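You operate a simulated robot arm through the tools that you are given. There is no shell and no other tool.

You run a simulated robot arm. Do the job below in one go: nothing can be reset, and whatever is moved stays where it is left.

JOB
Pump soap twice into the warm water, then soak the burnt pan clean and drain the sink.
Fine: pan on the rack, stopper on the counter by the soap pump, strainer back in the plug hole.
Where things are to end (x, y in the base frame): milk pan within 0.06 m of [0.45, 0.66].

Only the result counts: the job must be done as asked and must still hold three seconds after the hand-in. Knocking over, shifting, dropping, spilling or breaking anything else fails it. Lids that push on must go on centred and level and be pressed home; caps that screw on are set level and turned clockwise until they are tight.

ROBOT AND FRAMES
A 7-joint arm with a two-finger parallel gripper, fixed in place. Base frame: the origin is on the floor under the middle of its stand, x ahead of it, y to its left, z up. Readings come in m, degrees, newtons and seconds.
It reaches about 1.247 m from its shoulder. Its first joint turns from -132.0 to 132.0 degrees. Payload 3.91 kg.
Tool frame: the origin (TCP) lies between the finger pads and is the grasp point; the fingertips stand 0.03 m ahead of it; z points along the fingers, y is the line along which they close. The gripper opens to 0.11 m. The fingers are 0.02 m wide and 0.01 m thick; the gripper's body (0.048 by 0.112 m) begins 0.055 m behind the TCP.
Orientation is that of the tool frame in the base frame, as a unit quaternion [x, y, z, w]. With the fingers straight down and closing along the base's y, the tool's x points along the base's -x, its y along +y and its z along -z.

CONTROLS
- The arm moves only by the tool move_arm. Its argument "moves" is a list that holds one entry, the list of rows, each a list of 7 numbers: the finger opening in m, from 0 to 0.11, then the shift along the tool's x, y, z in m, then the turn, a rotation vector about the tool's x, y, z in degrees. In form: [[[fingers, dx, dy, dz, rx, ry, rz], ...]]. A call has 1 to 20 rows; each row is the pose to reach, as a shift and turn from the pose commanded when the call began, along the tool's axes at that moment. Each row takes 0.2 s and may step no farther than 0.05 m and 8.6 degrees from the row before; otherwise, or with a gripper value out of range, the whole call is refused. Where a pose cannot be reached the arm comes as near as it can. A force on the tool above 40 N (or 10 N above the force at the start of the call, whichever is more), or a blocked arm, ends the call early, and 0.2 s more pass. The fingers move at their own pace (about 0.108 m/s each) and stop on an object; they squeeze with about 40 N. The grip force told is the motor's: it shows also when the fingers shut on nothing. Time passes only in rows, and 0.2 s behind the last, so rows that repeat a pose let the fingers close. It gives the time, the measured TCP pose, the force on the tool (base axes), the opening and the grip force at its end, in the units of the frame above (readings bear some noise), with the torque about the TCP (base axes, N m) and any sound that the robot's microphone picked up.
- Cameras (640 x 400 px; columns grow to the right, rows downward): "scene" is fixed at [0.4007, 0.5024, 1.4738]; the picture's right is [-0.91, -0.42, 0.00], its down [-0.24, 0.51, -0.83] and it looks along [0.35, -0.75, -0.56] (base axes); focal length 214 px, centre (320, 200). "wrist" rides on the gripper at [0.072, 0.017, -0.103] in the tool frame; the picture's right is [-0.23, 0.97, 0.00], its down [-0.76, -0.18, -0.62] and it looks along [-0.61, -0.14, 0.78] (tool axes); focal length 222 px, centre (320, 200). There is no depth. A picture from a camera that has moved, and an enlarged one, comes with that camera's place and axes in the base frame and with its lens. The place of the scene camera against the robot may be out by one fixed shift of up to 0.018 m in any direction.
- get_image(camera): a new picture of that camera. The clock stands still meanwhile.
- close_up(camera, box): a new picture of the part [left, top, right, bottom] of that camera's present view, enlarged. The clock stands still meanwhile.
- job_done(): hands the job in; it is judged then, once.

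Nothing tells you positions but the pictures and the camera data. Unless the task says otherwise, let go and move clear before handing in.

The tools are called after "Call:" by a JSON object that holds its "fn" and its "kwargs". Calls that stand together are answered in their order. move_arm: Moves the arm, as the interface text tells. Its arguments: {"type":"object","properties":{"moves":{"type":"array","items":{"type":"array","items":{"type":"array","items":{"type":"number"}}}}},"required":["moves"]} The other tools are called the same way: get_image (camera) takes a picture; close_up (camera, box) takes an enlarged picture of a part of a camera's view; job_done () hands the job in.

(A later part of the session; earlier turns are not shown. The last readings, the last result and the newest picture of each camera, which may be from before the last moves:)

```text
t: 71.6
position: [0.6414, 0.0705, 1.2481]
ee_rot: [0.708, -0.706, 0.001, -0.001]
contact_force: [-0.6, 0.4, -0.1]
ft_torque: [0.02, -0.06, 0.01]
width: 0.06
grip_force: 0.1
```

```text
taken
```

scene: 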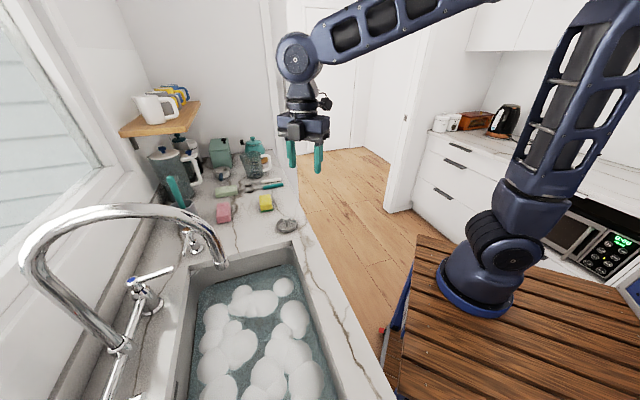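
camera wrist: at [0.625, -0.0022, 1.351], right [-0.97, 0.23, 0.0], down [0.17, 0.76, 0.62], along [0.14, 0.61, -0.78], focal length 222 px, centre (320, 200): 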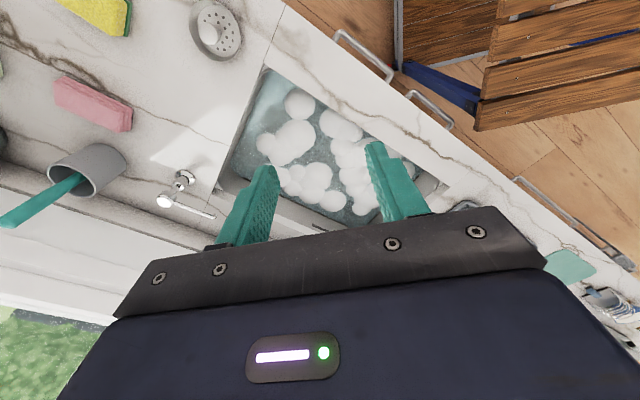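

The hand is now turned with room to lean. I'll tilt it 20° away from the faucet and move to a point on the approach line above the drain.

Call:
{"fn": "move_arm", "kwargs": {"moves": [[[0.06, -0.0143, -0.014, 0.034, 0, -3.4, 0], [0.06, -0.0286, -0.028, 0.068, 0, -6.8, 0], [0.06, -0.043, -0.042, 0.102, 0, -10.2, 0], [0.06, -0.057, -0.056, 0.136, 0, -13.6, 0], [0.06, -0.0714, -0.07, 0.17, 0, -17, 0], [0.06, -0.0857, -0.0841, 0.204, 0, -20, 0]]]}}

Call:
{"fn": "get_image", "kwargs": {"camera": "wrist"}}

Call:
{"fn": "get_image", "kwargs": {"camera": "scene"}}

Call:
{"fn": "close_up", "kwargs": {"camera": "wrist", "box": [230, 80, 430, 205]}}

Call:
{"fn": "close_up", "kwargs": {"camera": "scene", "box": [210, 280, 322, 350]}}

```text
t: 73.0
position: [0.7268, 0.1566, 1.0454]
ee_rot: [0.697, -0.696, -0.122, -0.125]
contact_force: [0.5, 0.4, 1.4]
ft_torque: [-0.02, -0.01, -0.04]
width: 0.06
grip_force: 0.0
```

```text
taken
camera wrist: at [0.7101, 0.0534, 1.1161], right [-0.97, 0.21, 0.07], down [0.17, 0.5, 0.85], along [0.14, 0.84, -0.53], focal length 222 px, centre (320, 200)
```

wrist: 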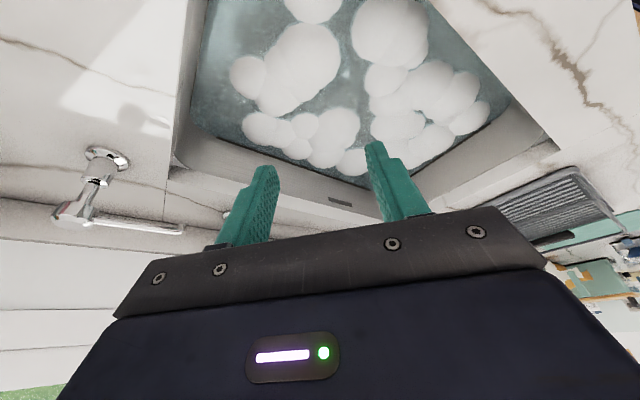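

```text
taken
```

scene: 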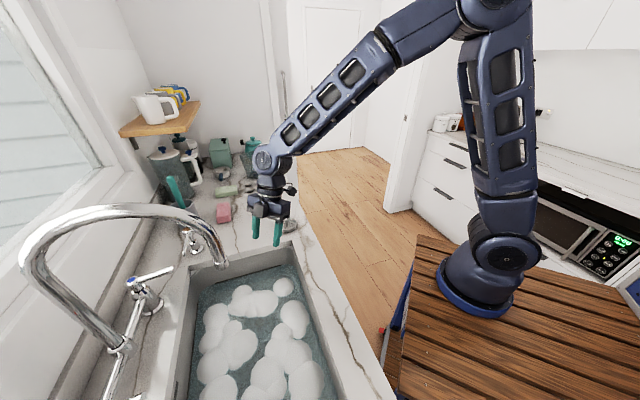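

```text
3.20 times, centred on (330, 142) of wrist
camera zoom: at [0.7101, 0.0534, 1.1161], right [-0.97, 0.21, 0.07], down [0.17, 0.5, 0.85], along [0.14, 0.84, -0.53], focal length 711 px, centre (288, 384)
```

zoom: 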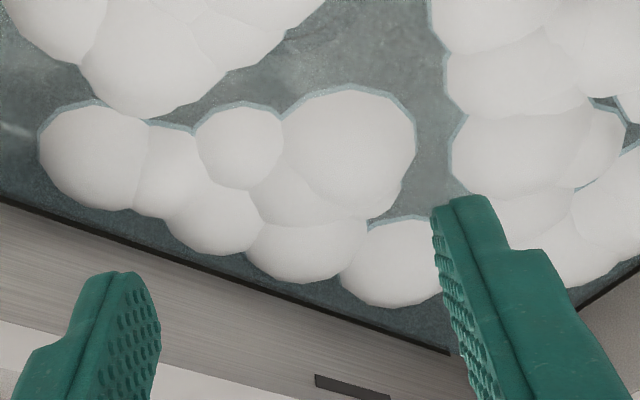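

```text
5.71 times, centred on (266, 315) of scene
camera zoom: at [0.4007, 0.5024, 1.4738], right [-0.91, -0.42, 0.0], down [-0.24, 0.51, -0.83], along [0.35, -0.75, -0.56], focal length 1226 px, centre (629, -457)
```

zoom: 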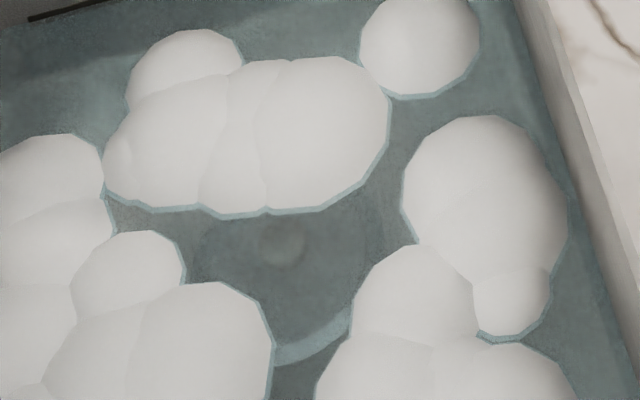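

The knob shows through a gap in the suds in the scene view. I'll look at that gap with the wrist camera to fix its position.

Call:
{"fn": "close_up", "kwargs": {"camera": "wrist", "box": [264, 30, 392, 110]}}

```text
5.00 times, centred on (328, 70) of wrist
camera zoom: at [0.7101, 0.0534, 1.1161], right [-0.97, 0.21, 0.07], down [0.17, 0.5, 0.85], along [0.14, 0.84, -0.53], focal length 1111 px, centre (280, 850)
```

zoom: 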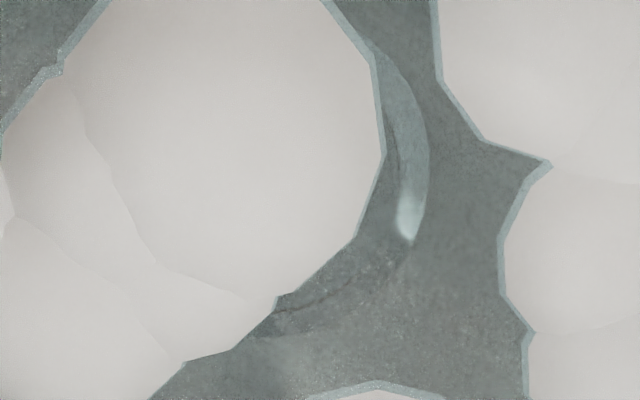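

The visible arc of the drain ring agrees with my drain centre (0.7255, 0.259). I'll move down the approach line into the suds, stopping short of the floor.

Call:
{"fn": "move_arm", "kwargs": {"moves": [[[0.06, 0, 0, 0.04, 0, 0, 0], [0.06, 0, 0, 0.08, 0, 0, 0], [0.06, 0, 0, 0.12, 0, 0, 0], [0.06, 0, 0, 0.16, 0, 0, 0], [0.06, 0, 0, 0.2, 0, 0, 0], [0.06, 0, 0, 0.235, 0, 0, 0], [0.06, 0, 0, 0.26, 0, 0, 0], [0.06, 0, 0, 0.275, 0, 0, 0]]]}}

Call:
{"fn": "get_image", "kwargs": {"camera": "wrist"}}

Call:
{"fn": "close_up", "kwargs": {"camera": "scene", "box": [160, 220, 352, 400]}}

```text
t: 74.8
position: [0.7277, 0.2525, 0.7861]
ee_rot: [0.696, -0.696, -0.122, -0.125]
contact_force: [0.2, 0.6, 0.0]
ft_torque: [0.02, -0.02, -0.03]
width: 0.06
grip_force: 0.0
```

```text
taken
camera wrist: at [0.7108, 0.1488, 0.8564], right [-0.97, 0.21, 0.07], down [0.17, 0.5, 0.85], along [0.14, 0.84, -0.53], focal length 222 px, centre (320, 200)
```

wrist: 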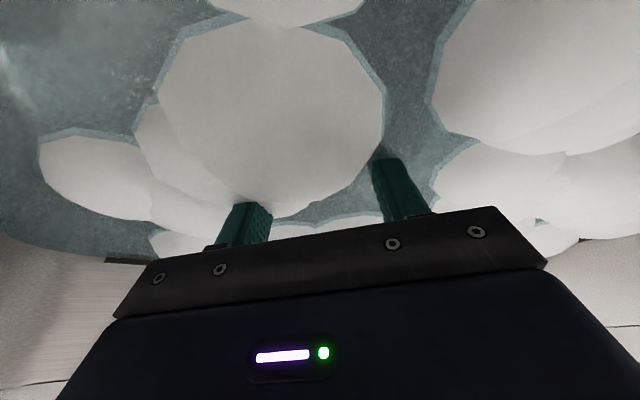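

```text
2.22 times, centred on (256, 310) of scene
camera zoom: at [0.4007, 0.5024, 1.4738], right [-0.91, -0.42, 0.0], down [-0.24, 0.51, -0.83], along [0.35, -0.75, -0.56], focal length 477 px, centre (462, -44)
```

zoom: 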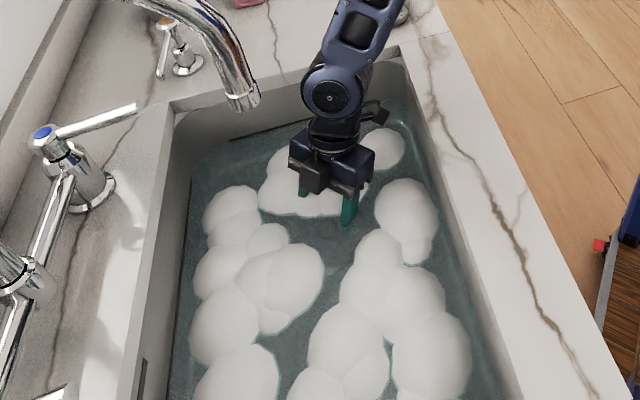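

The fingers straddle the drain's middle. I'll go on down in small steps, watching for contact.

Call:
{"fn": "move_arm", "kwargs": {"moves": [[[0.06, 0.002, 0.002, 0.006, 0, 0, 0], [0.06, 0.002, 0.002, 0.012, 0, 0, 0], [0.06, 0.002, 0.002, 0.018, 0, 0, 0], [0.06, 0.002, 0.002, 0.022, 0, 0, 0]]]}}

Call:
{"fn": "close_up", "kwargs": {"camera": "scene", "box": [230, 260, 342, 330]}}

```text
t: 75.8
position: [0.7253, 0.2572, 0.7638]
ee_rot: [-0.696, 0.696, 0.122, 0.125]
contact_force: [0.7, 0.6, -0.9]
ft_torque: [0.0, -0.05, 0.01]
width: 0.0596
grip_force: 0.1
```

```text
5.71 times, centred on (286, 295) of scene
camera zoom: at [0.4007, 0.5024, 1.4738], right [-0.91, -0.42, 0.0], down [-0.24, 0.51, -0.83], along [0.35, -0.75, -0.56], focal length 1226 px, centre (514, -343)
```

zoom: 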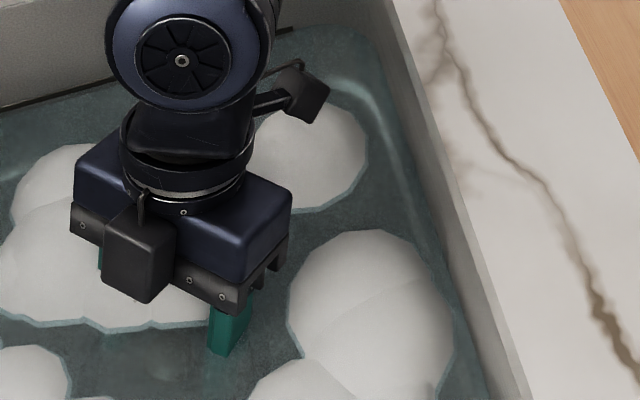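

The right fingertip is beside the faint knob. I'll shift 4 mm to centre on it and go a few millimetres lower.

Call:
{"fn": "move_arm", "kwargs": {"moves": [[[0.06, 0.004, 0.0, 0.0, 0, 0, 0], [0.06, 0.005, 0.0, 0.002, 0, 0, 0], [0.06, 0.005, 0.0, 0.004, 0, 0, 0]]]}}

```text
t: 76.6
position: [0.7263, 0.2542, 0.7598]
ee_rot: [0.697, -0.696, -0.123, -0.124]
contact_force: [0.1, -0.2, 0.0]
ft_torque: [0.0, 0.02, -0.02]
width: 0.0602
grip_force: 0.1
```

Call:
{"fn": "move_arm", "kwargs": {"moves": [[[0.06, 0.0, 0.0, 0.002, 0, 0, 0], [0.06, 0.0, 0.0, 0.004, 0, 0, 0]]]}}

```text
t: 77.2
position: [0.7266, 0.2562, 0.7561]
ee_rot: [0.696, -0.696, -0.123, -0.125]
contact_force: [-0.1, 1.5, 0.5]
ft_torque: [-0.02, 0.0, 0.0]
width: 0.0601
grip_force: 0.0
```

No floor contact yet, with the tips near z 0.725. I'll close gently and see whether the knob is caught.

Call:
{"fn": "move_arm", "kwargs": {"moves": [[[0.03, 0.0, 0.0, 0.0, 0, 0, 0], [0.0, 0.0, 0.0, 0.0, 0, 0, 0], [0.0, 0.0, 0.0, 0.0, 0, 0, 0]]]}}

```text
t: 78.0
position: [0.7265, 0.2563, 0.7563]
ee_rot: [0.696, -0.696, -0.123, -0.125]
contact_force: [1.3, -0.2, 1.6]
ft_torque: [-0.01, -0.01, 0.01]
width: 0.0263
grip_force: 40.0
```

Caught something 26 mm wide: the knob. I'll pull straight up slowly and watch the force.

Call:
{"fn": "move_arm", "kwargs": {"moves": [[[0.0, -0.0017, 0.0, -0.0047, 0, 0, 0], [0.0, -0.0034, 0.0, -0.0094, 0, 0, 0], [0.0, -0.0068, 0.0, -0.0188, 0, 0, 0], [0.0, -0.0103, 0.0, -0.0282, 0, 0, 0], [0.0, -0.0137, 0.0, -0.0376, 0, 0, 0]]]}}

Call:
{"fn": "close_up", "kwargs": {"camera": "scene", "box": [200, 240, 360, 370]}}

```text
t: 79.2
position: [0.7249, 0.2566, 0.794]
ee_rot: [-0.696, 0.696, 0.122, 0.125]
contact_force: [-0.8, -0.6, -1.7]
ft_torque: [-0.01, -0.05, -0.03]
width: 0.0263
grip_force: 40.7
```

```text
3.08 times, centred on (280, 305) of scene
camera zoom: at [0.4007, 0.5024, 1.4738], right [-0.91, -0.42, 0.0], down [-0.24, 0.51, -0.83], along [0.35, -0.75, -0.56], focal length 660 px, centre (443, -123)
```

zoom: 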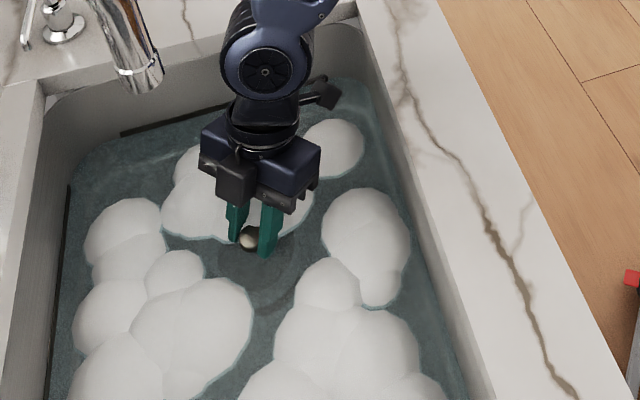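

The stopper is out: a dark disc with a white knob. I'll lift it clear of the water and look at it.

Call:
{"fn": "move_arm", "kwargs": {"moves": [[[0.0, -0.0103, 0.0, -0.0282, 0, 0, 0], [0.0, -0.0205, 0.0, -0.0564, 0, 0, 0], [0.0, -0.0308, 0.0, -0.0846, 0, 0, 0], [0.0, -0.0427, 0.0, -0.1175, 0, 0, 0], [0.0, -0.0547, 0.0, -0.1504, 0, 0, 0], [0.0, -0.0684, 0.0, -0.188, 0, 0, 0], [0.0, -0.0753, 0.0, -0.207, 0, 0, 0], [0.0, -0.0753, 0.0, -0.207, 0, 0, 0]]]}}

Call:
{"fn": "close_up", "kwargs": {"camera": "scene", "box": [170, 200, 370, 400]}}

Call:
{"fn": "get_image", "kwargs": {"camera": "wrist"}}

```text
t: 81.0
position: [0.7252, 0.2545, 1.0155]
ee_rot: [0.697, -0.696, -0.122, -0.125]
contact_force: [0.1, -0.7, -1.0]
ft_torque: [0.0, -0.02, 0.0]
width: 0.0266
grip_force: 39.6
```

```text
2.00 times, centred on (270, 300) of scene
camera zoom: at [0.4007, 0.5024, 1.4738], right [-0.91, -0.42, 0.0], down [-0.24, 0.51, -0.83], along [0.35, -0.75, -0.56], focal length 429 px, centre (420, 0)
```

zoom: 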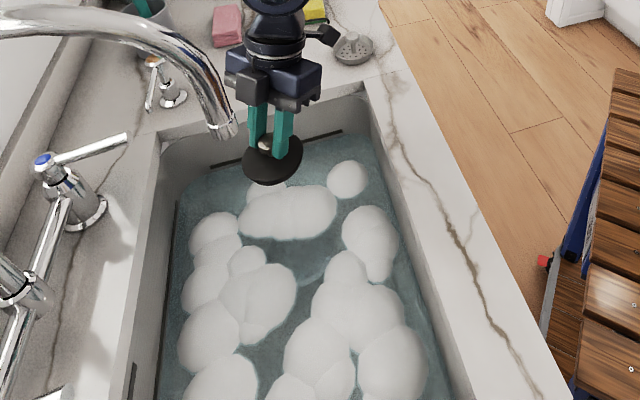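

```text
taken
camera wrist: at [0.7083, 0.1521, 1.0879], right [-0.97, 0.21, 0.07], down [0.17, 0.5, 0.85], along [0.14, 0.84, -0.53], focal length 222 px, centre (320, 200)
```

wrist: 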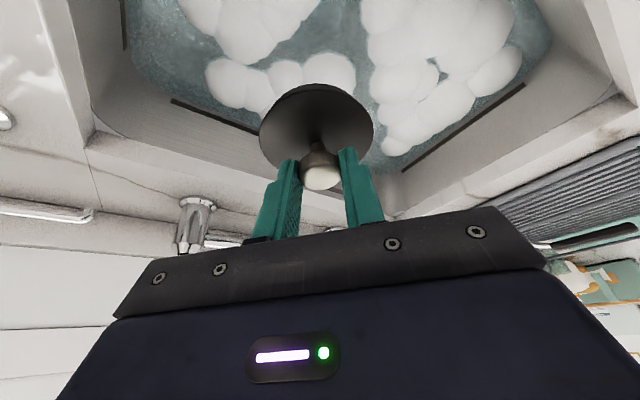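

I'll enlarge the stopper to see whether its disc hangs level, and check the drain's state.

Call:
{"fn": "close_up", "kwargs": {"camera": "scene", "box": [265, 240, 345, 300]}}

Call:
{"fn": "close_up", "kwargs": {"camera": "wrist", "box": [240, 70, 400, 240]}}

```text
6.67 times, centred on (305, 270) of scene
camera zoom: at [0.4007, 0.5024, 1.4738], right [-0.91, -0.42, 0.0], down [-0.24, 0.51, -0.83], along [0.35, -0.75, -0.56], focal length 1430 px, centre (420, -267)
```

zoom: 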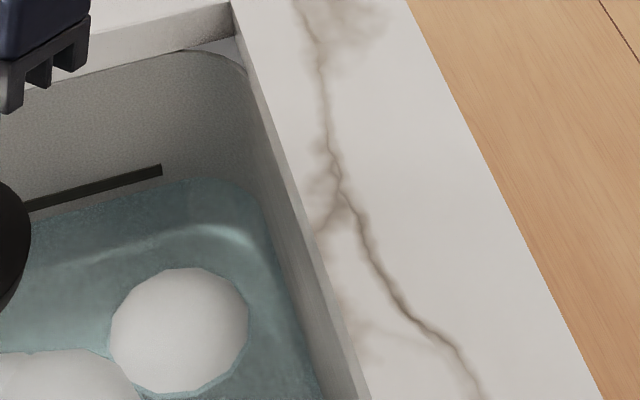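

```text
2.35 times, centred on (320, 155) of wrist
camera zoom: at [0.7083, 0.1521, 1.0879], right [-0.97, 0.21, 0.07], down [0.17, 0.5, 0.85], along [0.14, 0.84, -0.53], focal length 523 px, centre (320, 306)
```

zoom: 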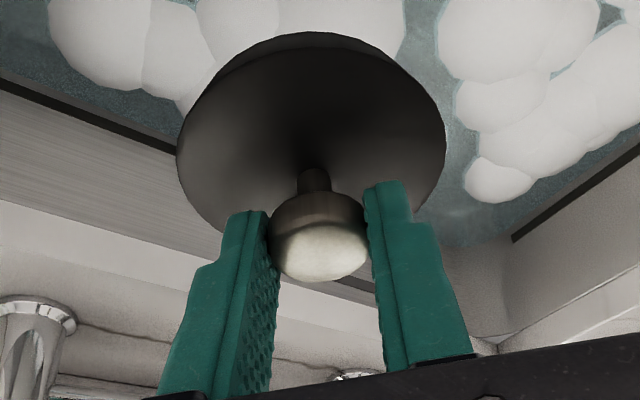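

Call:
{"fn": "close_up", "kwargs": {"camera": "scene", "box": [220, 220, 340, 310]}}

```text
4.44 times, centred on (280, 265) of scene
camera zoom: at [0.4007, 0.5024, 1.4738], right [-0.91, -0.42, 0.0], down [-0.24, 0.51, -0.83], along [0.35, -0.75, -0.56], focal length 953 px, centre (498, -89)
```

zoom: 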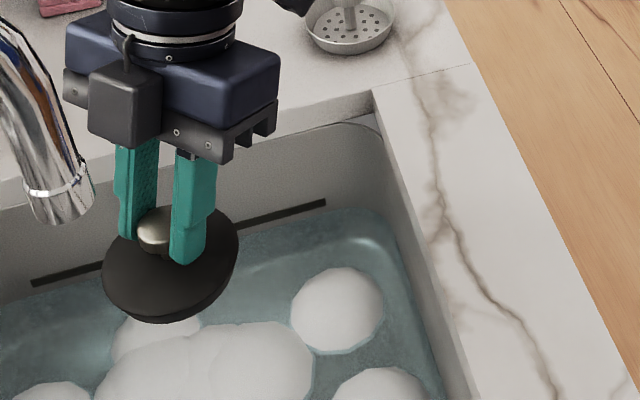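

The disc hangs level, about 8 cm across. I'll carry the stopper over the counter to a free spot just in front of the soap pump.

Call:
{"fn": "move_arm", "kwargs": {"moves": [[[0.0, 0.008, -0.018, -0.018, 0, 0, 0], [0.0, 0.025, -0.05, -0.033, 0, 0, 0], [0.0, 0.045, -0.087, -0.045, 0, 0, 0], [0.0, 0.065, -0.124, -0.055, 0, 0, 0], [0.0, 0.085, -0.161, -0.063, 0, 0, 0], [0.0, 0.105, -0.197, -0.07, 0, 0, 0], [0.0, 0.1218, -0.2266, -0.0763, 0, 0, 0], [0.0, 0.1218, -0.2266, -0.0763, 0, 0, 0]]]}}

Call:
{"fn": "get_image", "kwargs": {"camera": "wrist"}}

Call:
{"fn": "close_up", "kwargs": {"camera": "scene", "box": [140, 150, 340, 290]}}

```text
t: 82.8
position: [0.9512, 0.1158, 1.0462]
ee_rot: [0.696, -0.696, -0.121, -0.125]
contact_force: [0.1, -0.3, -1.4]
ft_torque: [0.0, 0.01, 0.01]
width: 0.0261
grip_force: 40.5
```

```text
taken
camera wrist: at [0.9342, 0.0119, 1.1169], right [-0.97, 0.21, 0.07], down [0.17, 0.5, 0.85], along [0.14, 0.84, -0.53], focal length 222 px, centre (320, 200)
```

wrist: 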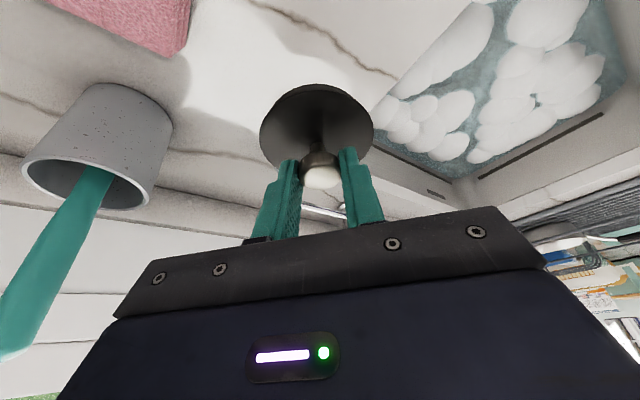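

```text
2.86 times, centred on (240, 220) of scene
camera zoom: at [0.4007, 0.5024, 1.4738], right [-0.91, -0.42, 0.0], down [-0.24, 0.51, -0.83], along [0.35, -0.75, -0.56], focal length 613 px, centre (549, 143)
```

zoom: 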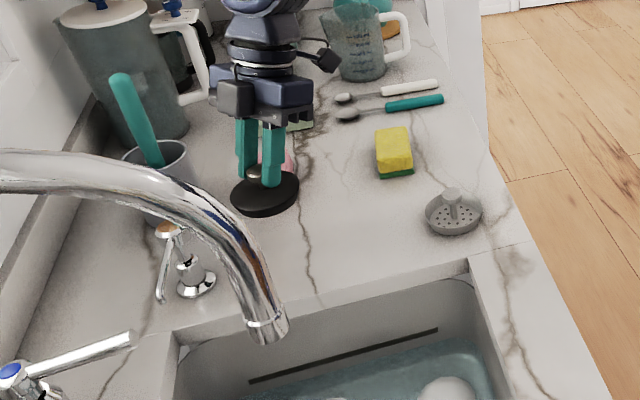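

The stopper hovers over the free patch between pump and sponge. Lowering it now.

Call:
{"fn": "move_arm", "kwargs": {"moves": [[[0.0, 0.0103, 0.0, 0.0282, 0, 0, 0], [0.0, 0.0205, 0.0, 0.0564, 0, 0, 0], [0.0, 0.0274, 0.0, 0.0752, 0, 0, 0], [0.0, 0.0291, 0.0, 0.0799, 0, 0, 0]]]}}

Call:
{"fn": "close_up", "kwargs": {"camera": "scene", "box": [160, 170, 290, 260]}}

```text
t: 83.8
position: [0.9504, 0.1152, 0.9618]
ee_rot: [0.696, -0.696, -0.122, -0.125]
contact_force: [0.2, -0.5, -0.9]
ft_torque: [-0.04, -0.01, -0.02]
width: 0.0261
grip_force: 39.7
```

```text
4.44 times, centred on (225, 215) of scene
camera zoom: at [0.4007, 0.5024, 1.4738], right [-0.91, -0.42, 0.0], down [-0.24, 0.51, -0.83], along [0.35, -0.75, -0.56], focal length 953 px, centre (742, 133)
```

zoom: 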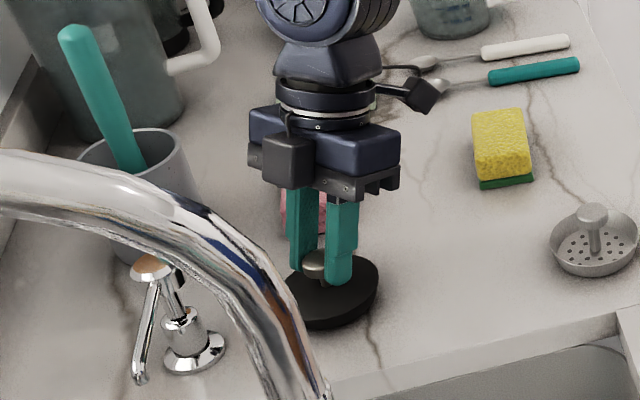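

Nearly down. I'll continue with 2–3 mm steps until it touches the counter.

Call:
{"fn": "move_arm", "kwargs": {"moves": [[[0.0, 0.001, 0.0, 0.0028, 0, 0, 0], [0.0, 0.002, 0.0, 0.0056, 0, 0, 0], [0.0, 0.0027, 0.0, 0.0075, 0, 0, 0]]]}}

```text
t: 84.6
position: [0.9516, 0.1151, 0.9581]
ee_rot: [0.696, -0.696, -0.121, -0.126]
contact_force: [-7.5, -6.2, 31.8]
ft_torque: [-0.15, 0.45, 0.16]
width: 0.0262
grip_force: 39.8
```

Touched down. I'll take the pressure off and open the fingers slowly.

Call:
{"fn": "move_arm", "kwargs": {"moves": [[[0.0, -0.0008, 0.0, -0.0022, 0, 0, 0], [0.0, -0.0012, 0.0, -0.0034, 0, 0, 0]]]}}

Call:
{"fn": "move_arm", "kwargs": {"moves": [[[0.035, 0, 0, 0, 0, 0, 0], [0.045, 0, 0, 0, 0, 0, 0], [0.05, 0, 0, 0, 0, 0, 0]]]}}

Call:
{"fn": "close_up", "kwargs": {"camera": "scene", "box": [160, 170, 290, 260]}}

```text
t: 85.2
position: [0.9523, 0.1134, 0.9581]
ee_rot: [0.697, -0.696, -0.122, -0.125]
contact_force: [9.5, -0.2, 10.6]
ft_torque: [0.18, -0.43, -0.13]
width: 0.0264
grip_force: 39.3
```

```text
t: 86.0
position: [0.9506, 0.1145, 0.9581]
ee_rot: [0.697, -0.695, -0.123, -0.125]
contact_force: [0.0, 0.1, -0.7]
ft_torque: [0.01, 0.01, -0.01]
width: 0.0498
grip_force: 0.2
```

```text
4.44 times, centred on (225, 215) of scene
camera zoom: at [0.4007, 0.5024, 1.4738], right [-0.91, -0.42, 0.0], down [-0.24, 0.51, -0.83], along [0.35, -0.75, -0.56], focal length 953 px, centre (742, 133)
```

zoom: 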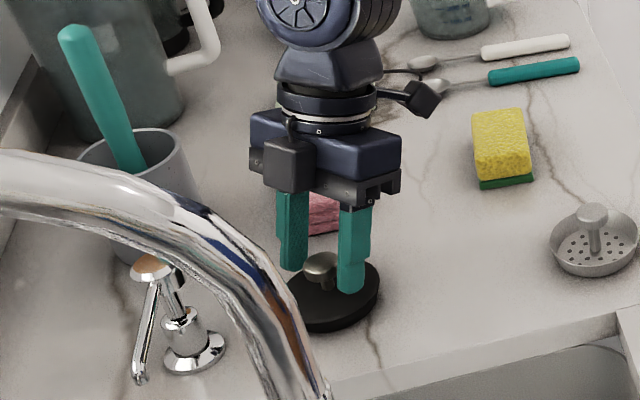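

The stopper stands on the counter by the pump. I'll back off along the fingers' line and check the sink.

Call:
{"fn": "move_arm", "kwargs": {"moves": [[[0.05, 0, 0, -0.02, 0, 0, 0], [0.05, 0, 0, -0.05, 0, 0, 0], [0.05, 0, 0, -0.09, 0, 0, 0], [0.05, 0, 0, -0.13, 0, 0, 0]]]}}

Call:
{"fn": "get_image", "kwargs": {"camera": "scene"}}

Call:
{"fn": "close_up", "kwargs": {"camera": "scene", "box": [170, 220, 370, 400]}}

Call:
{"fn": "get_image", "kwargs": {"camera": "wrist"}}

```text
t: 87.0
position: [0.9518, 0.0701, 1.079]
ee_rot: [0.697, -0.696, -0.121, -0.125]
contact_force: [-0.3, 0.4, 0.0]
ft_torque: [-0.02, 0.02, 0.0]
width: 0.0501
grip_force: 0.1
```

```text
taken
```

scene: 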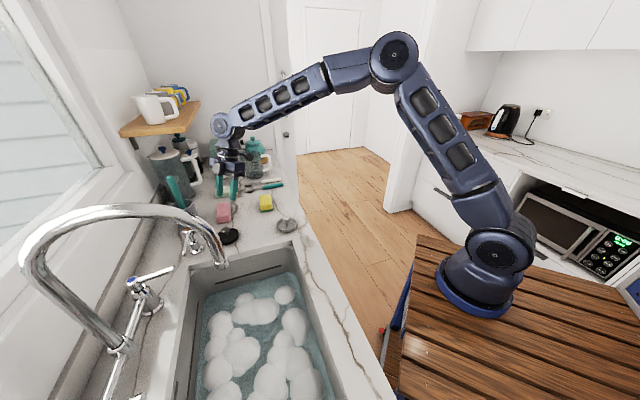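

```text
2.22 times, centred on (270, 310) of scene
camera zoom: at [0.4007, 0.5024, 1.4738], right [-0.91, -0.42, 0.0], down [-0.24, 0.51, -0.83], along [0.35, -0.75, -0.56], focal length 477 px, centre (431, -44)
```

zoom: 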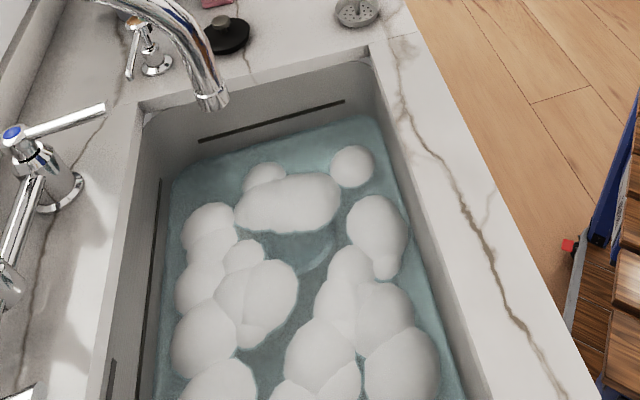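

```text
taken
camera wrist: at [0.9356, -0.034, 1.1516], right [-0.97, 0.21, 0.08], down [0.18, 0.5, 0.85], along [0.14, 0.84, -0.53], focal length 222 px, centre (320, 200)
```

wrist: 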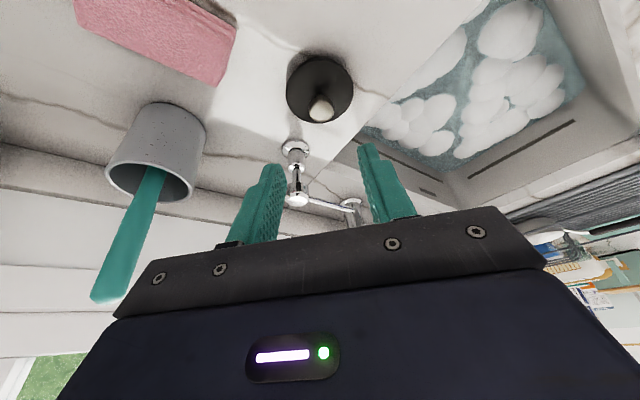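

The water level is already falling. While it drains I'll move to the strainer and look at its knob.

Call:
{"fn": "move_arm", "kwargs": {"moves": [[[0.06, 0.022, 0.028, -0.021, 0, 0, 0], [0.06, 0.045, 0.056, -0.042, 0, 0, 0], [0.06, 0.068, 0.084, -0.0625, 0, 0, 0], [0.06, 0.09, 0.112, -0.083, 0, 0, 0], [0.06, 0.113, 0.14, -0.104, 0, 0, 0], [0.06, 0.1355, 0.168, -0.125, 0, 0, 0]]]}}

Call:
{"fn": "get_image", "kwargs": {"camera": "wrist"}}

Call:
{"fn": "close_up", "kwargs": {"camera": "wrist", "box": [260, 40, 388, 120]}}

Call:
{"fn": "close_up", "kwargs": {"camera": "scene", "box": [240, 190, 340, 253]}}

```text
t: 88.4
position: [0.7824, -0.0996, 1.1507]
ee_rot: [0.697, -0.696, -0.122, -0.124]
contact_force: [0.3, -0.3, 0.0]
ft_torque: [-0.02, 0.02, 0.01]
width: 0.06
grip_force: 0.0
```

```text
taken
camera wrist: at [0.7653, -0.2028, 1.222], right [-0.97, 0.21, 0.08], down [0.18, 0.5, 0.85], along [0.14, 0.84, -0.53], focal length 222 px, centre (320, 200)
```

wrist: 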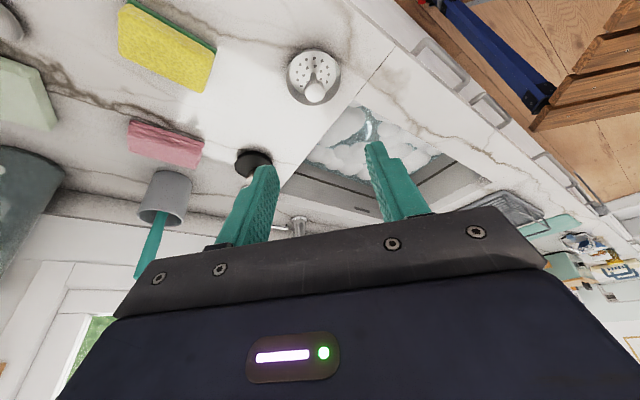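

```text
5.00 times, centred on (324, 80) of wrist
camera zoom: at [0.7653, -0.2028, 1.222], right [-0.97, 0.21, 0.08], down [0.18, 0.5, 0.85], along [0.14, 0.84, -0.53], focal length 1111 px, centre (300, 800)
```

zoom: 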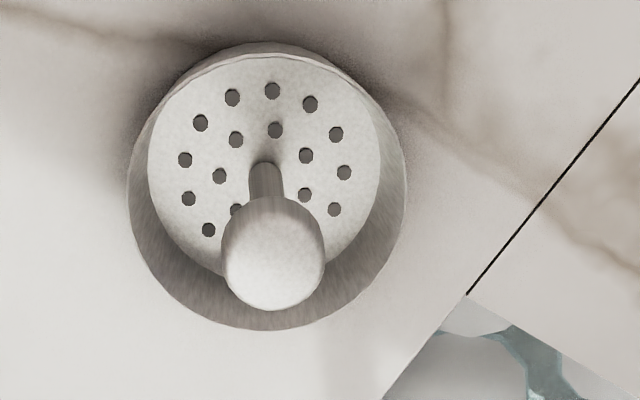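

```text
6.35 times, centred on (290, 222) of scene
camera zoom: at [0.4007, 0.5024, 1.4738], right [-0.91, -0.42, 0.0], down [-0.24, 0.51, -0.83], along [0.35, -0.75, -0.56], focal length 1362 px, centre (510, 64)
```

zoom: 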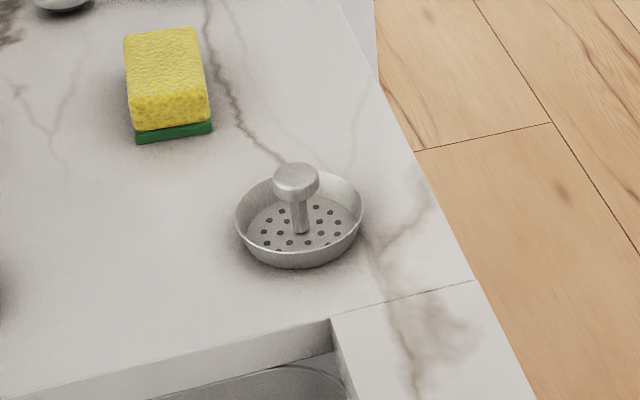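

The strainer's mushroom knob is at about (0.789, -0.028), its top near z 0.942. I'll go down the tool axis onto the knob with the fingers 5 cm open.

Call:
{"fn": "move_arm", "kwargs": {"moves": [[[0.05, 0.001, -0.002, 0.04, 0, 0, 0], [0.05, 0.003, -0.004, 0.085, 0, 0, 0], [0.05, 0.005, -0.006, 0.13, 0, 0, 0], [0.05, 0.006, -0.0063, 0.165, 0, 0, 0], [0.05, 0.006, -0.0063, 0.185, 0, 0, 0]]]}}

Call:
{"fn": "get_image", "kwargs": {"camera": "wrist"}}

Call:
{"fn": "close_up", "kwargs": {"camera": "scene", "box": [230, 170, 350, 250]}}

```text
t: 89.6
position: [0.7905, -0.0415, 0.9731]
ee_rot: [0.697, -0.695, -0.122, -0.124]
contact_force: [-0.7, -0.3, 0.8]
ft_torque: [-0.03, -0.03, 0.02]
width: 0.0502
grip_force: 0.0
```

```text
taken
camera wrist: at [0.7733, -0.1456, 1.0456], right [-0.97, 0.21, 0.07], down [0.17, 0.5, 0.85], along [0.14, 0.84, -0.53], focal length 222 px, centre (320, 200)
```

wrist: 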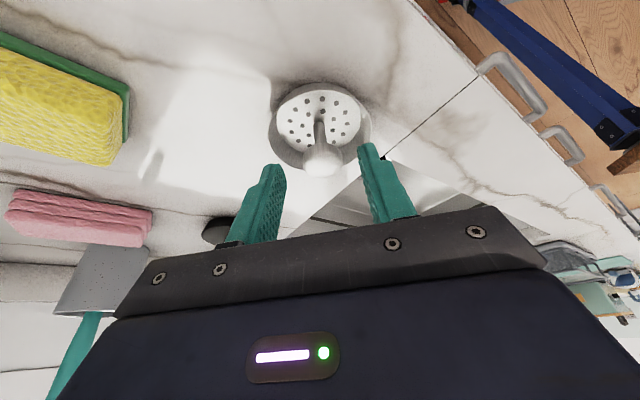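

```text
5.00 times, centred on (290, 210) of scene
camera zoom: at [0.4007, 0.5024, 1.4738], right [-0.91, -0.42, 0.0], down [-0.24, 0.51, -0.83], along [0.35, -0.75, -0.56], focal length 1072 px, centre (470, 150)
```

zoom: 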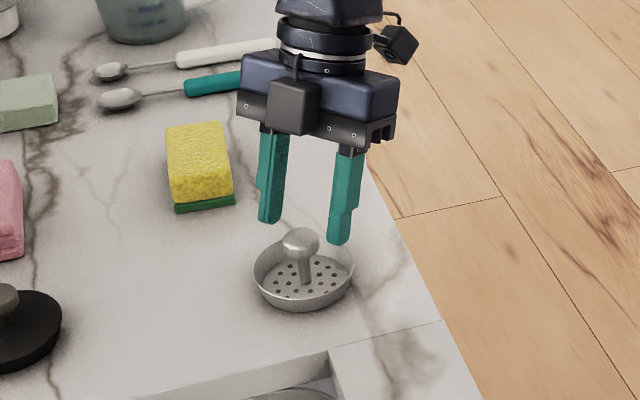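

The knob is centred between the fingers. I'll descend the last 17 mm and close.

Call:
{"fn": "move_arm", "kwargs": {"moves": [[[0.05, 0.0005, 0.0, 0.008, 0, 0, 0], [0.05, 0.0008, 0.0, 0.0168, 0, 0, 0], [0.05, 0.0008, 0.0, 0.0168, 0, 0, 0]]]}}

Call:
{"fn": "close_up", "kwargs": {"camera": "scene", "box": [250, 190, 330, 250]}}

Call:
{"fn": "close_up", "kwargs": {"camera": "wrist", "box": [240, 80, 400, 230]}}

```text
t: 90.4
position: [0.7904, -0.0371, 0.9579]
ee_rot: [0.697, -0.695, -0.122, -0.125]
contact_force: [1.5, -0.9, 0.2]
ft_torque: [0.04, 0.0, 0.01]
width: 0.05
grip_force: 0.0
```

```text
6.67 times, centred on (290, 220) of scene
camera zoom: at [0.4007, 0.5024, 1.4738], right [-0.91, -0.42, 0.0], down [-0.24, 0.51, -0.83], along [0.35, -0.75, -0.56], focal length 1430 px, centre (520, 67)
```

zoom: 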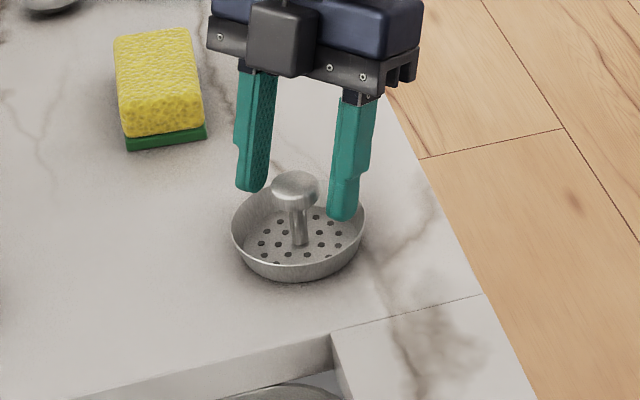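

```text
2.67 times, centred on (320, 155) of wrist
camera zoom: at [0.7732, -0.1406, 1.0295], right [-0.97, 0.21, 0.07], down [0.17, 0.5, 0.85], along [0.14, 0.84, -0.53], focal length 592 px, centre (320, 320)
```

zoom: 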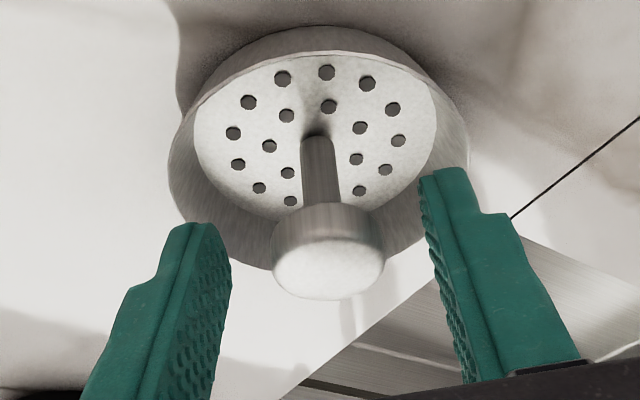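

The tips reach about the knob's lower edge. I'll narrow the fingers a bit, go 4 mm lower for a fuller hold, then close.

Call:
{"fn": "move_arm", "kwargs": {"moves": [[[0.038, 0.0, 0.0, 0.0, 0, 0, 0], [0.038, 0.0014, 0.0, 0.0038, 0, 0, 0], [0.038, 0.0014, 0.0, 0.0038, 0, 0, 0], [0.0, 0.0014, 0.0, 0.0038, 0, 0, 0], [0.0, 0.0014, 0.0, 0.0038, 0, 0, 0], [0.0, 0.0014, 0.0, 0.0038, 0, 0, 0]]]}}

Call:
{"fn": "close_up", "kwargs": {"camera": "wrist", "box": [240, 80, 400, 230]}}

Call:
{"fn": "close_up", "kwargs": {"camera": "scene", "box": [170, 220, 370, 400]}}

```text
t: 91.8
position: [0.7896, -0.0342, 0.9531]
ee_rot: [0.696, -0.696, -0.122, -0.124]
contact_force: [1.0, 0.0, 0.4]
ft_torque: [-0.02, 0.02, -0.01]
width: 0.0267
grip_force: 39.8
```

```text
2.67 times, centred on (320, 155) of wrist
camera zoom: at [0.7727, -0.1401, 1.0249], right [-0.97, 0.21, 0.07], down [0.17, 0.5, 0.85], along [0.14, 0.84, -0.53], focal length 592 px, centre (320, 320)
```

zoom: 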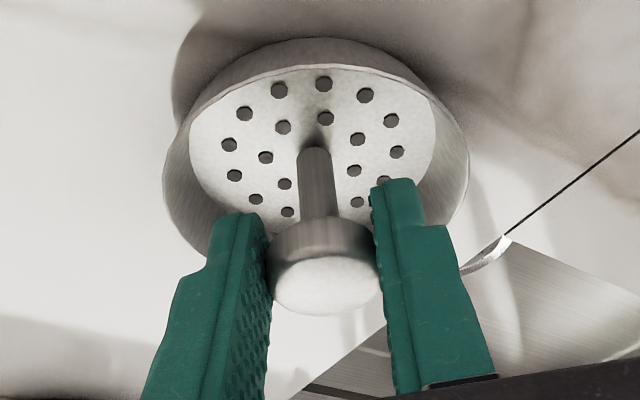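

```text
2.22 times, centred on (270, 310) of scene
camera zoom: at [0.4007, 0.5024, 1.4738], right [-0.91, -0.42, 0.0], down [-0.24, 0.51, -0.83], along [0.35, -0.75, -0.56], focal length 477 px, centre (431, -44)
```

zoom: 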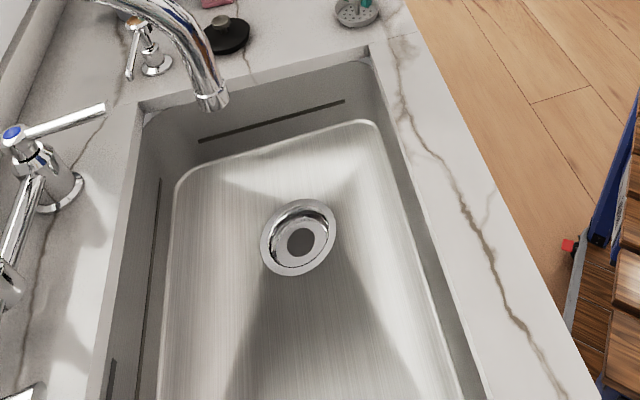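

The sink has drained fully, and the strainer's knob is held. I'll zoom on the plug hole, then lift the strainer straight up.

Call:
{"fn": "close_up", "kwargs": {"camera": "scene", "box": [235, 290, 315, 350]}}

Call:
{"fn": "move_arm", "kwargs": {"moves": [[[0.0, -0.0034, 0.0, -0.0094, 0, 0, 0], [0.0, -0.0085, 0.0, -0.0235, 0, 0, 0], [0.0, -0.017, 0.0, -0.047, 0, 0, 0], [0.0, -0.0308, 0.0, -0.0846, 0, 0, 0], [0.0, -0.0445, 0.0, -0.1222, 0, 0, 0], [0.0, -0.0513, 0.0, -0.141, 0, 0, 0]]]}}

Call:
{"fn": "close_up", "kwargs": {"camera": "scene", "box": [230, 150, 350, 240]}}

Call:
{"fn": "close_up", "kwargs": {"camera": "wrist", "box": [240, 80, 400, 230]}}

```text
6.67 times, centred on (275, 320) of scene
camera zoom: at [0.4007, 0.5024, 1.4738], right [-0.91, -0.42, 0.0], down [-0.24, 0.51, -0.83], along [0.35, -0.75, -0.56], focal length 1430 px, centre (620, -600)
```

zoom: 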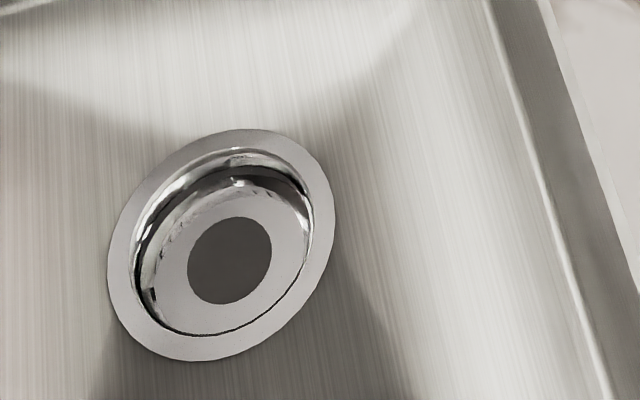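

```text
t: 93.2
position: [0.7903, -0.0364, 1.1045]
ee_rot: [0.697, -0.695, -0.122, -0.124]
contact_force: [0.0, 0.7, -0.6]
ft_torque: [0.0, 0.01, 0.01]
width: 0.0268
grip_force: 39.4
```

```text
4.44 times, centred on (290, 195) of scene
camera zoom: at [0.4007, 0.5024, 1.4738], right [-0.91, -0.42, 0.0], down [-0.24, 0.51, -0.83], along [0.35, -0.75, -0.56], focal length 953 px, centre (453, 222)
```

zoom: 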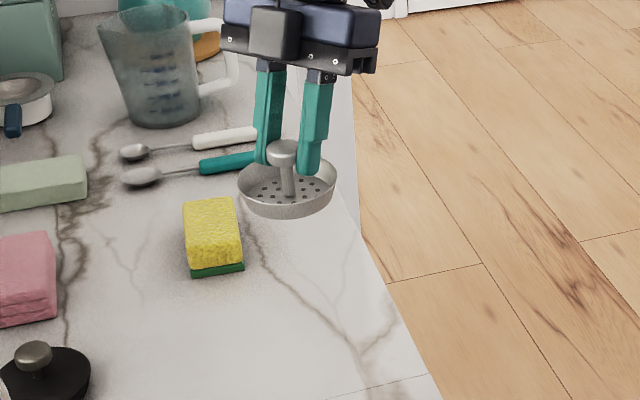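

```text
2.67 times, centred on (320, 155) of wrist
camera zoom: at [0.773, -0.1395, 1.1759], right [-0.97, 0.21, 0.08], down [0.18, 0.5, 0.85], along [0.14, 0.84, -0.53], focal length 592 px, centre (320, 320)
```

zoom: 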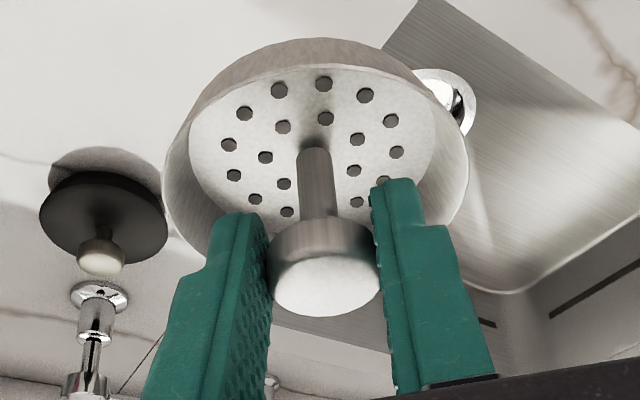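

The strainer hangs level. The plug-hole cup is only a few millimetres wider than it, so I'll move onto the approach line and measure the hole again with the wrist camera.

Call:
{"fn": "move_arm", "kwargs": {"moves": [[[0.0, -0.02, 0.009, 0.01, 0, 0, 0], [0.0, -0.055, 0.024, 0.035, 0, 0, 0], [0.0, -0.09, 0.038, 0.06, 0, 0, 0], [0.0, -0.122, 0.052, 0.088, 0, 0, 0], [0.0, -0.1528, 0.0645, 0.12, 0, 0, 0], [0.0, -0.1528, 0.0645, 0.12, 0, 0, 0]]]}}

Call:
{"fn": "get_image", "kwargs": {"camera": "wrist"}}

Call:
{"fn": "close_up", "kwargs": {"camera": "wrist", "box": [256, 20, 384, 110]}}

```text
t: 94.6
position: [0.7228, 0.1473, 1.0432]
ee_rot: [-0.696, 0.696, 0.123, 0.125]
contact_force: [-0.7, 0.1, -1.5]
ft_torque: [0.01, 0.0, 0.04]
width: 0.0266
grip_force: 40.1
```

```text
taken
camera wrist: at [0.7066, 0.0445, 1.1138], right [-0.97, 0.21, 0.07], down [0.18, 0.5, 0.85], along [0.14, 0.84, -0.53], focal length 222 px, centre (320, 200)
```

wrist: 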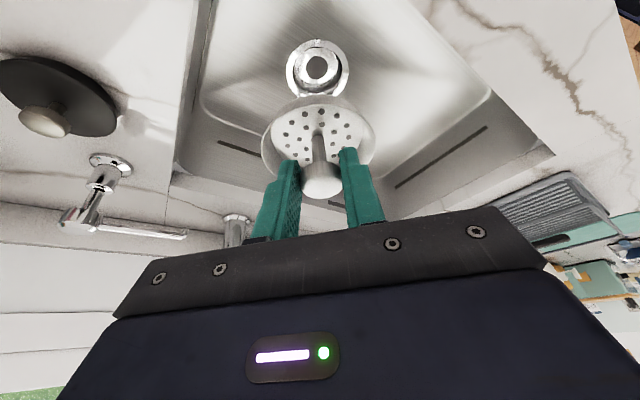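

```text
4.44 times, centred on (320, 65) of wrist
camera zoom: at [0.7066, 0.0445, 1.1138], right [-0.97, 0.21, 0.07], down [0.18, 0.5, 0.85], along [0.14, 0.84, -0.53], focal length 987 px, centre (320, 800)
```

zoom: 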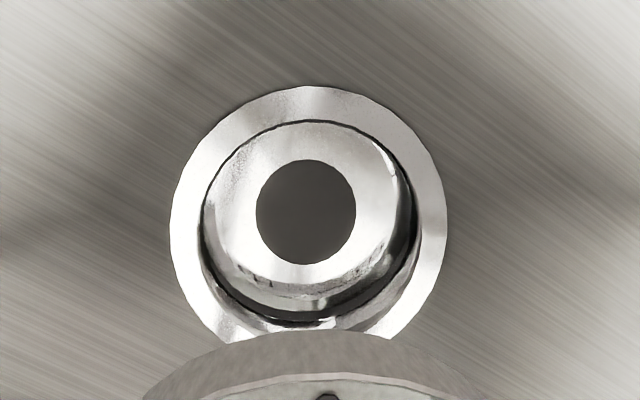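

The hole's centre is at about (0.7265, 0.259), ring at z 0.727, cup floor near 0.70. I'll go to a point 5 cm straight above the seat and check the alignment there.

Call:
{"fn": "move_arm", "kwargs": {"moves": [[[0.0, -0.002, -0.001, 0.035, 0, 0, 0], [0.0, -0.004, -0.002, 0.08, 0, 0, 0], [0.0, -0.006, -0.0034, 0.125, 0, 0, 0], [0.0, -0.008, -0.0034, 0.17, 0, 0, 0], [0.0, -0.0095, -0.0034, 0.215, 0, 0, 0], [0.0, -0.011, -0.0034, 0.25, 0, 0, 0], [0.0, -0.011, -0.0034, 0.2664, 0, 0, 0], [0.0, -0.011, -0.0034, 0.2664, 0, 0, 0]]]}}

Call:
{"fn": "get_image", "kwargs": {"camera": "wrist"}}

Call:
{"fn": "close_up", "kwargs": {"camera": "scene", "box": [215, 270, 335, 360]}}

Call:
{"fn": "close_up", "kwargs": {"camera": "wrist", "box": [230, 50, 410, 200]}}

```text
t: 96.4
position: [0.73, 0.248, 0.796]
ee_rot: [0.697, -0.696, -0.123, -0.124]
contact_force: [0.8, 0.0, 0.3]
ft_torque: [0.02, -0.01, -0.02]
width: 0.0264
grip_force: 39.9
```

```text
taken
camera wrist: at [0.7131, 0.1454, 0.8673], right [-0.97, 0.21, 0.07], down [0.17, 0.5, 0.85], along [0.14, 0.84, -0.53], focal length 222 px, centre (320, 200)
```

wrist: 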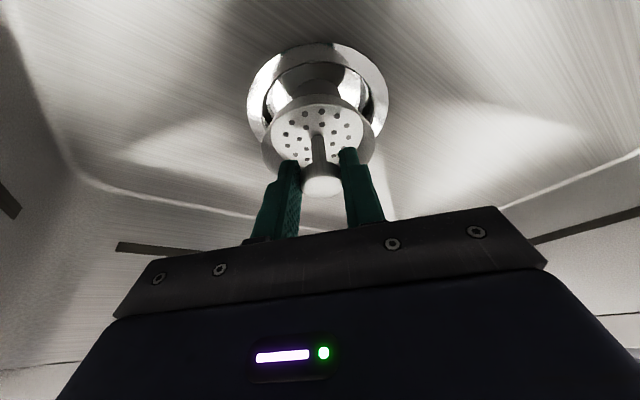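

```text
4.44 times, centred on (275, 315) of scene
camera zoom: at [0.4007, 0.5024, 1.4738], right [-0.91, -0.42, 0.0], down [-0.24, 0.51, -0.83], along [0.35, -0.75, -0.56], focal length 953 px, centre (520, -311)
```

zoom: 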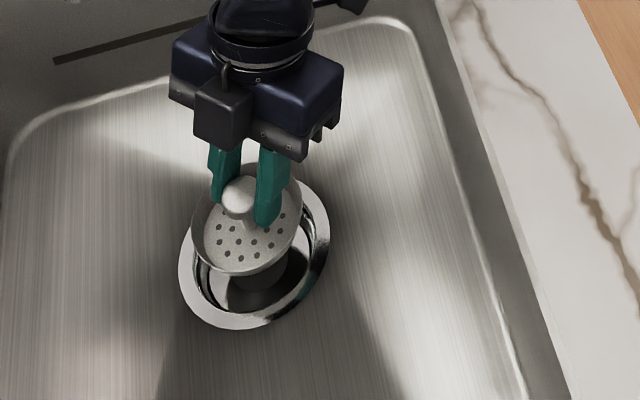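

```text
2.67 times, centred on (320, 125) of wrist
camera zoom: at [0.7131, 0.1454, 0.8673], right [-0.97, 0.21, 0.07], down [0.17, 0.5, 0.85], along [0.14, 0.84, -0.53], focal length 592 px, centre (320, 400)
```

zoom: 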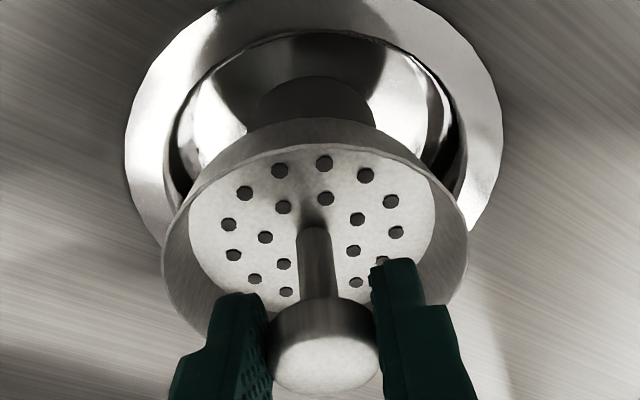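

The strainer hangs just above the ring and looks nearly centred, perhaps 2 mm off sideways. I'll enlarge the upper part of the view to measure the front-back offset as well.

Call:
{"fn": "close_up", "kwargs": {"camera": "wrist", "box": [238, 30, 398, 130]}}

Call:
{"fn": "close_up", "kwargs": {"camera": "scene", "box": [240, 295, 300, 345]}}

```text
4.00 times, centred on (318, 80) of wrist
camera zoom: at [0.7131, 0.1454, 0.8673], right [-0.97, 0.21, 0.07], down [0.17, 0.5, 0.85], along [0.14, 0.84, -0.53], focal length 888 px, centre (328, 680)
```

zoom: 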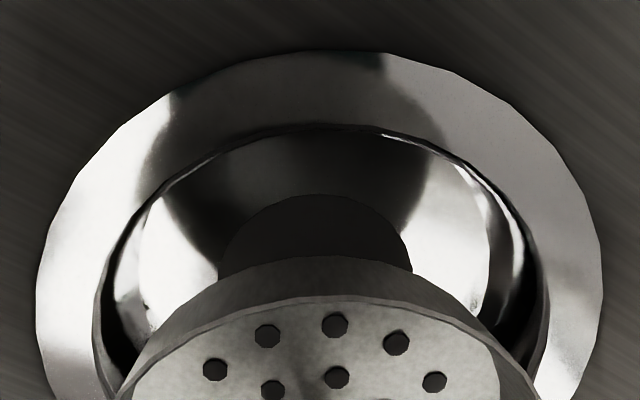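

```text
8.00 times, centred on (270, 320) of scene
camera zoom: at [0.4007, 0.5024, 1.4738], right [-0.91, -0.42, 0.0], down [-0.24, 0.51, -0.83], along [0.35, -0.75, -0.56], focal length 1716 px, centre (720, -760)
```

zoom: 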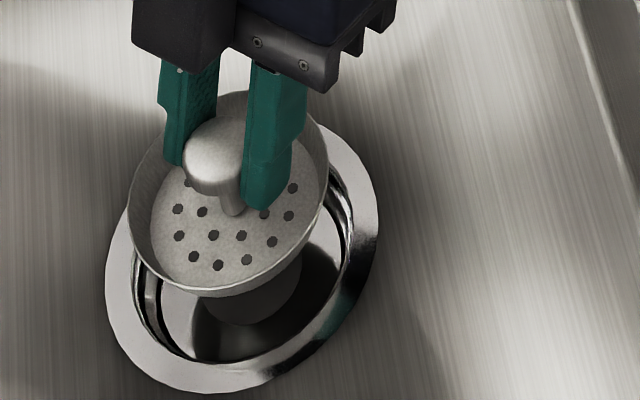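

The wrist view says the strainer is within a few millimetres of centre; the scene view hints at more. I'll enlarge the scene view further to settle it.

Call:
{"fn": "close_up", "kwargs": {"camera": "scene", "box": [246, 300, 296, 350]}}

Call:
{"fn": "close_up", "kwargs": {"camera": "wrist", "box": [250, 85, 394, 200]}}

```text
8.00 times, centred on (271, 325) of scene
camera zoom: at [0.4007, 0.5024, 1.4738], right [-0.91, -0.42, 0.0], down [-0.24, 0.51, -0.83], along [0.35, -0.75, -0.56], focal length 1716 px, centre (712, -800)
```

zoom: 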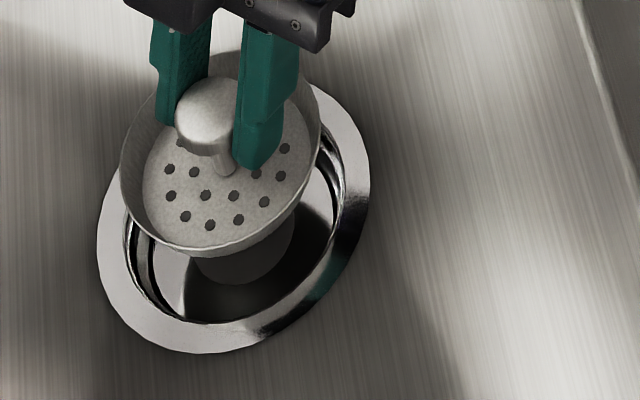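

```text
3.48 times, centred on (322, 142) of wrist
camera zoom: at [0.7131, 0.1454, 0.8673], right [-0.97, 0.21, 0.07], down [0.17, 0.5, 0.85], along [0.14, 0.84, -0.53], focal length 773 px, centre (313, 400)
```

zoom: 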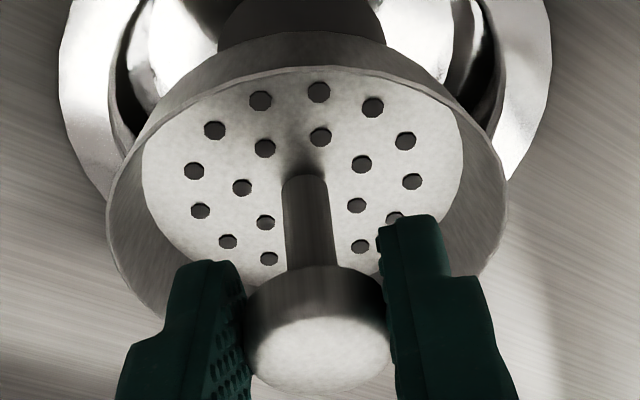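

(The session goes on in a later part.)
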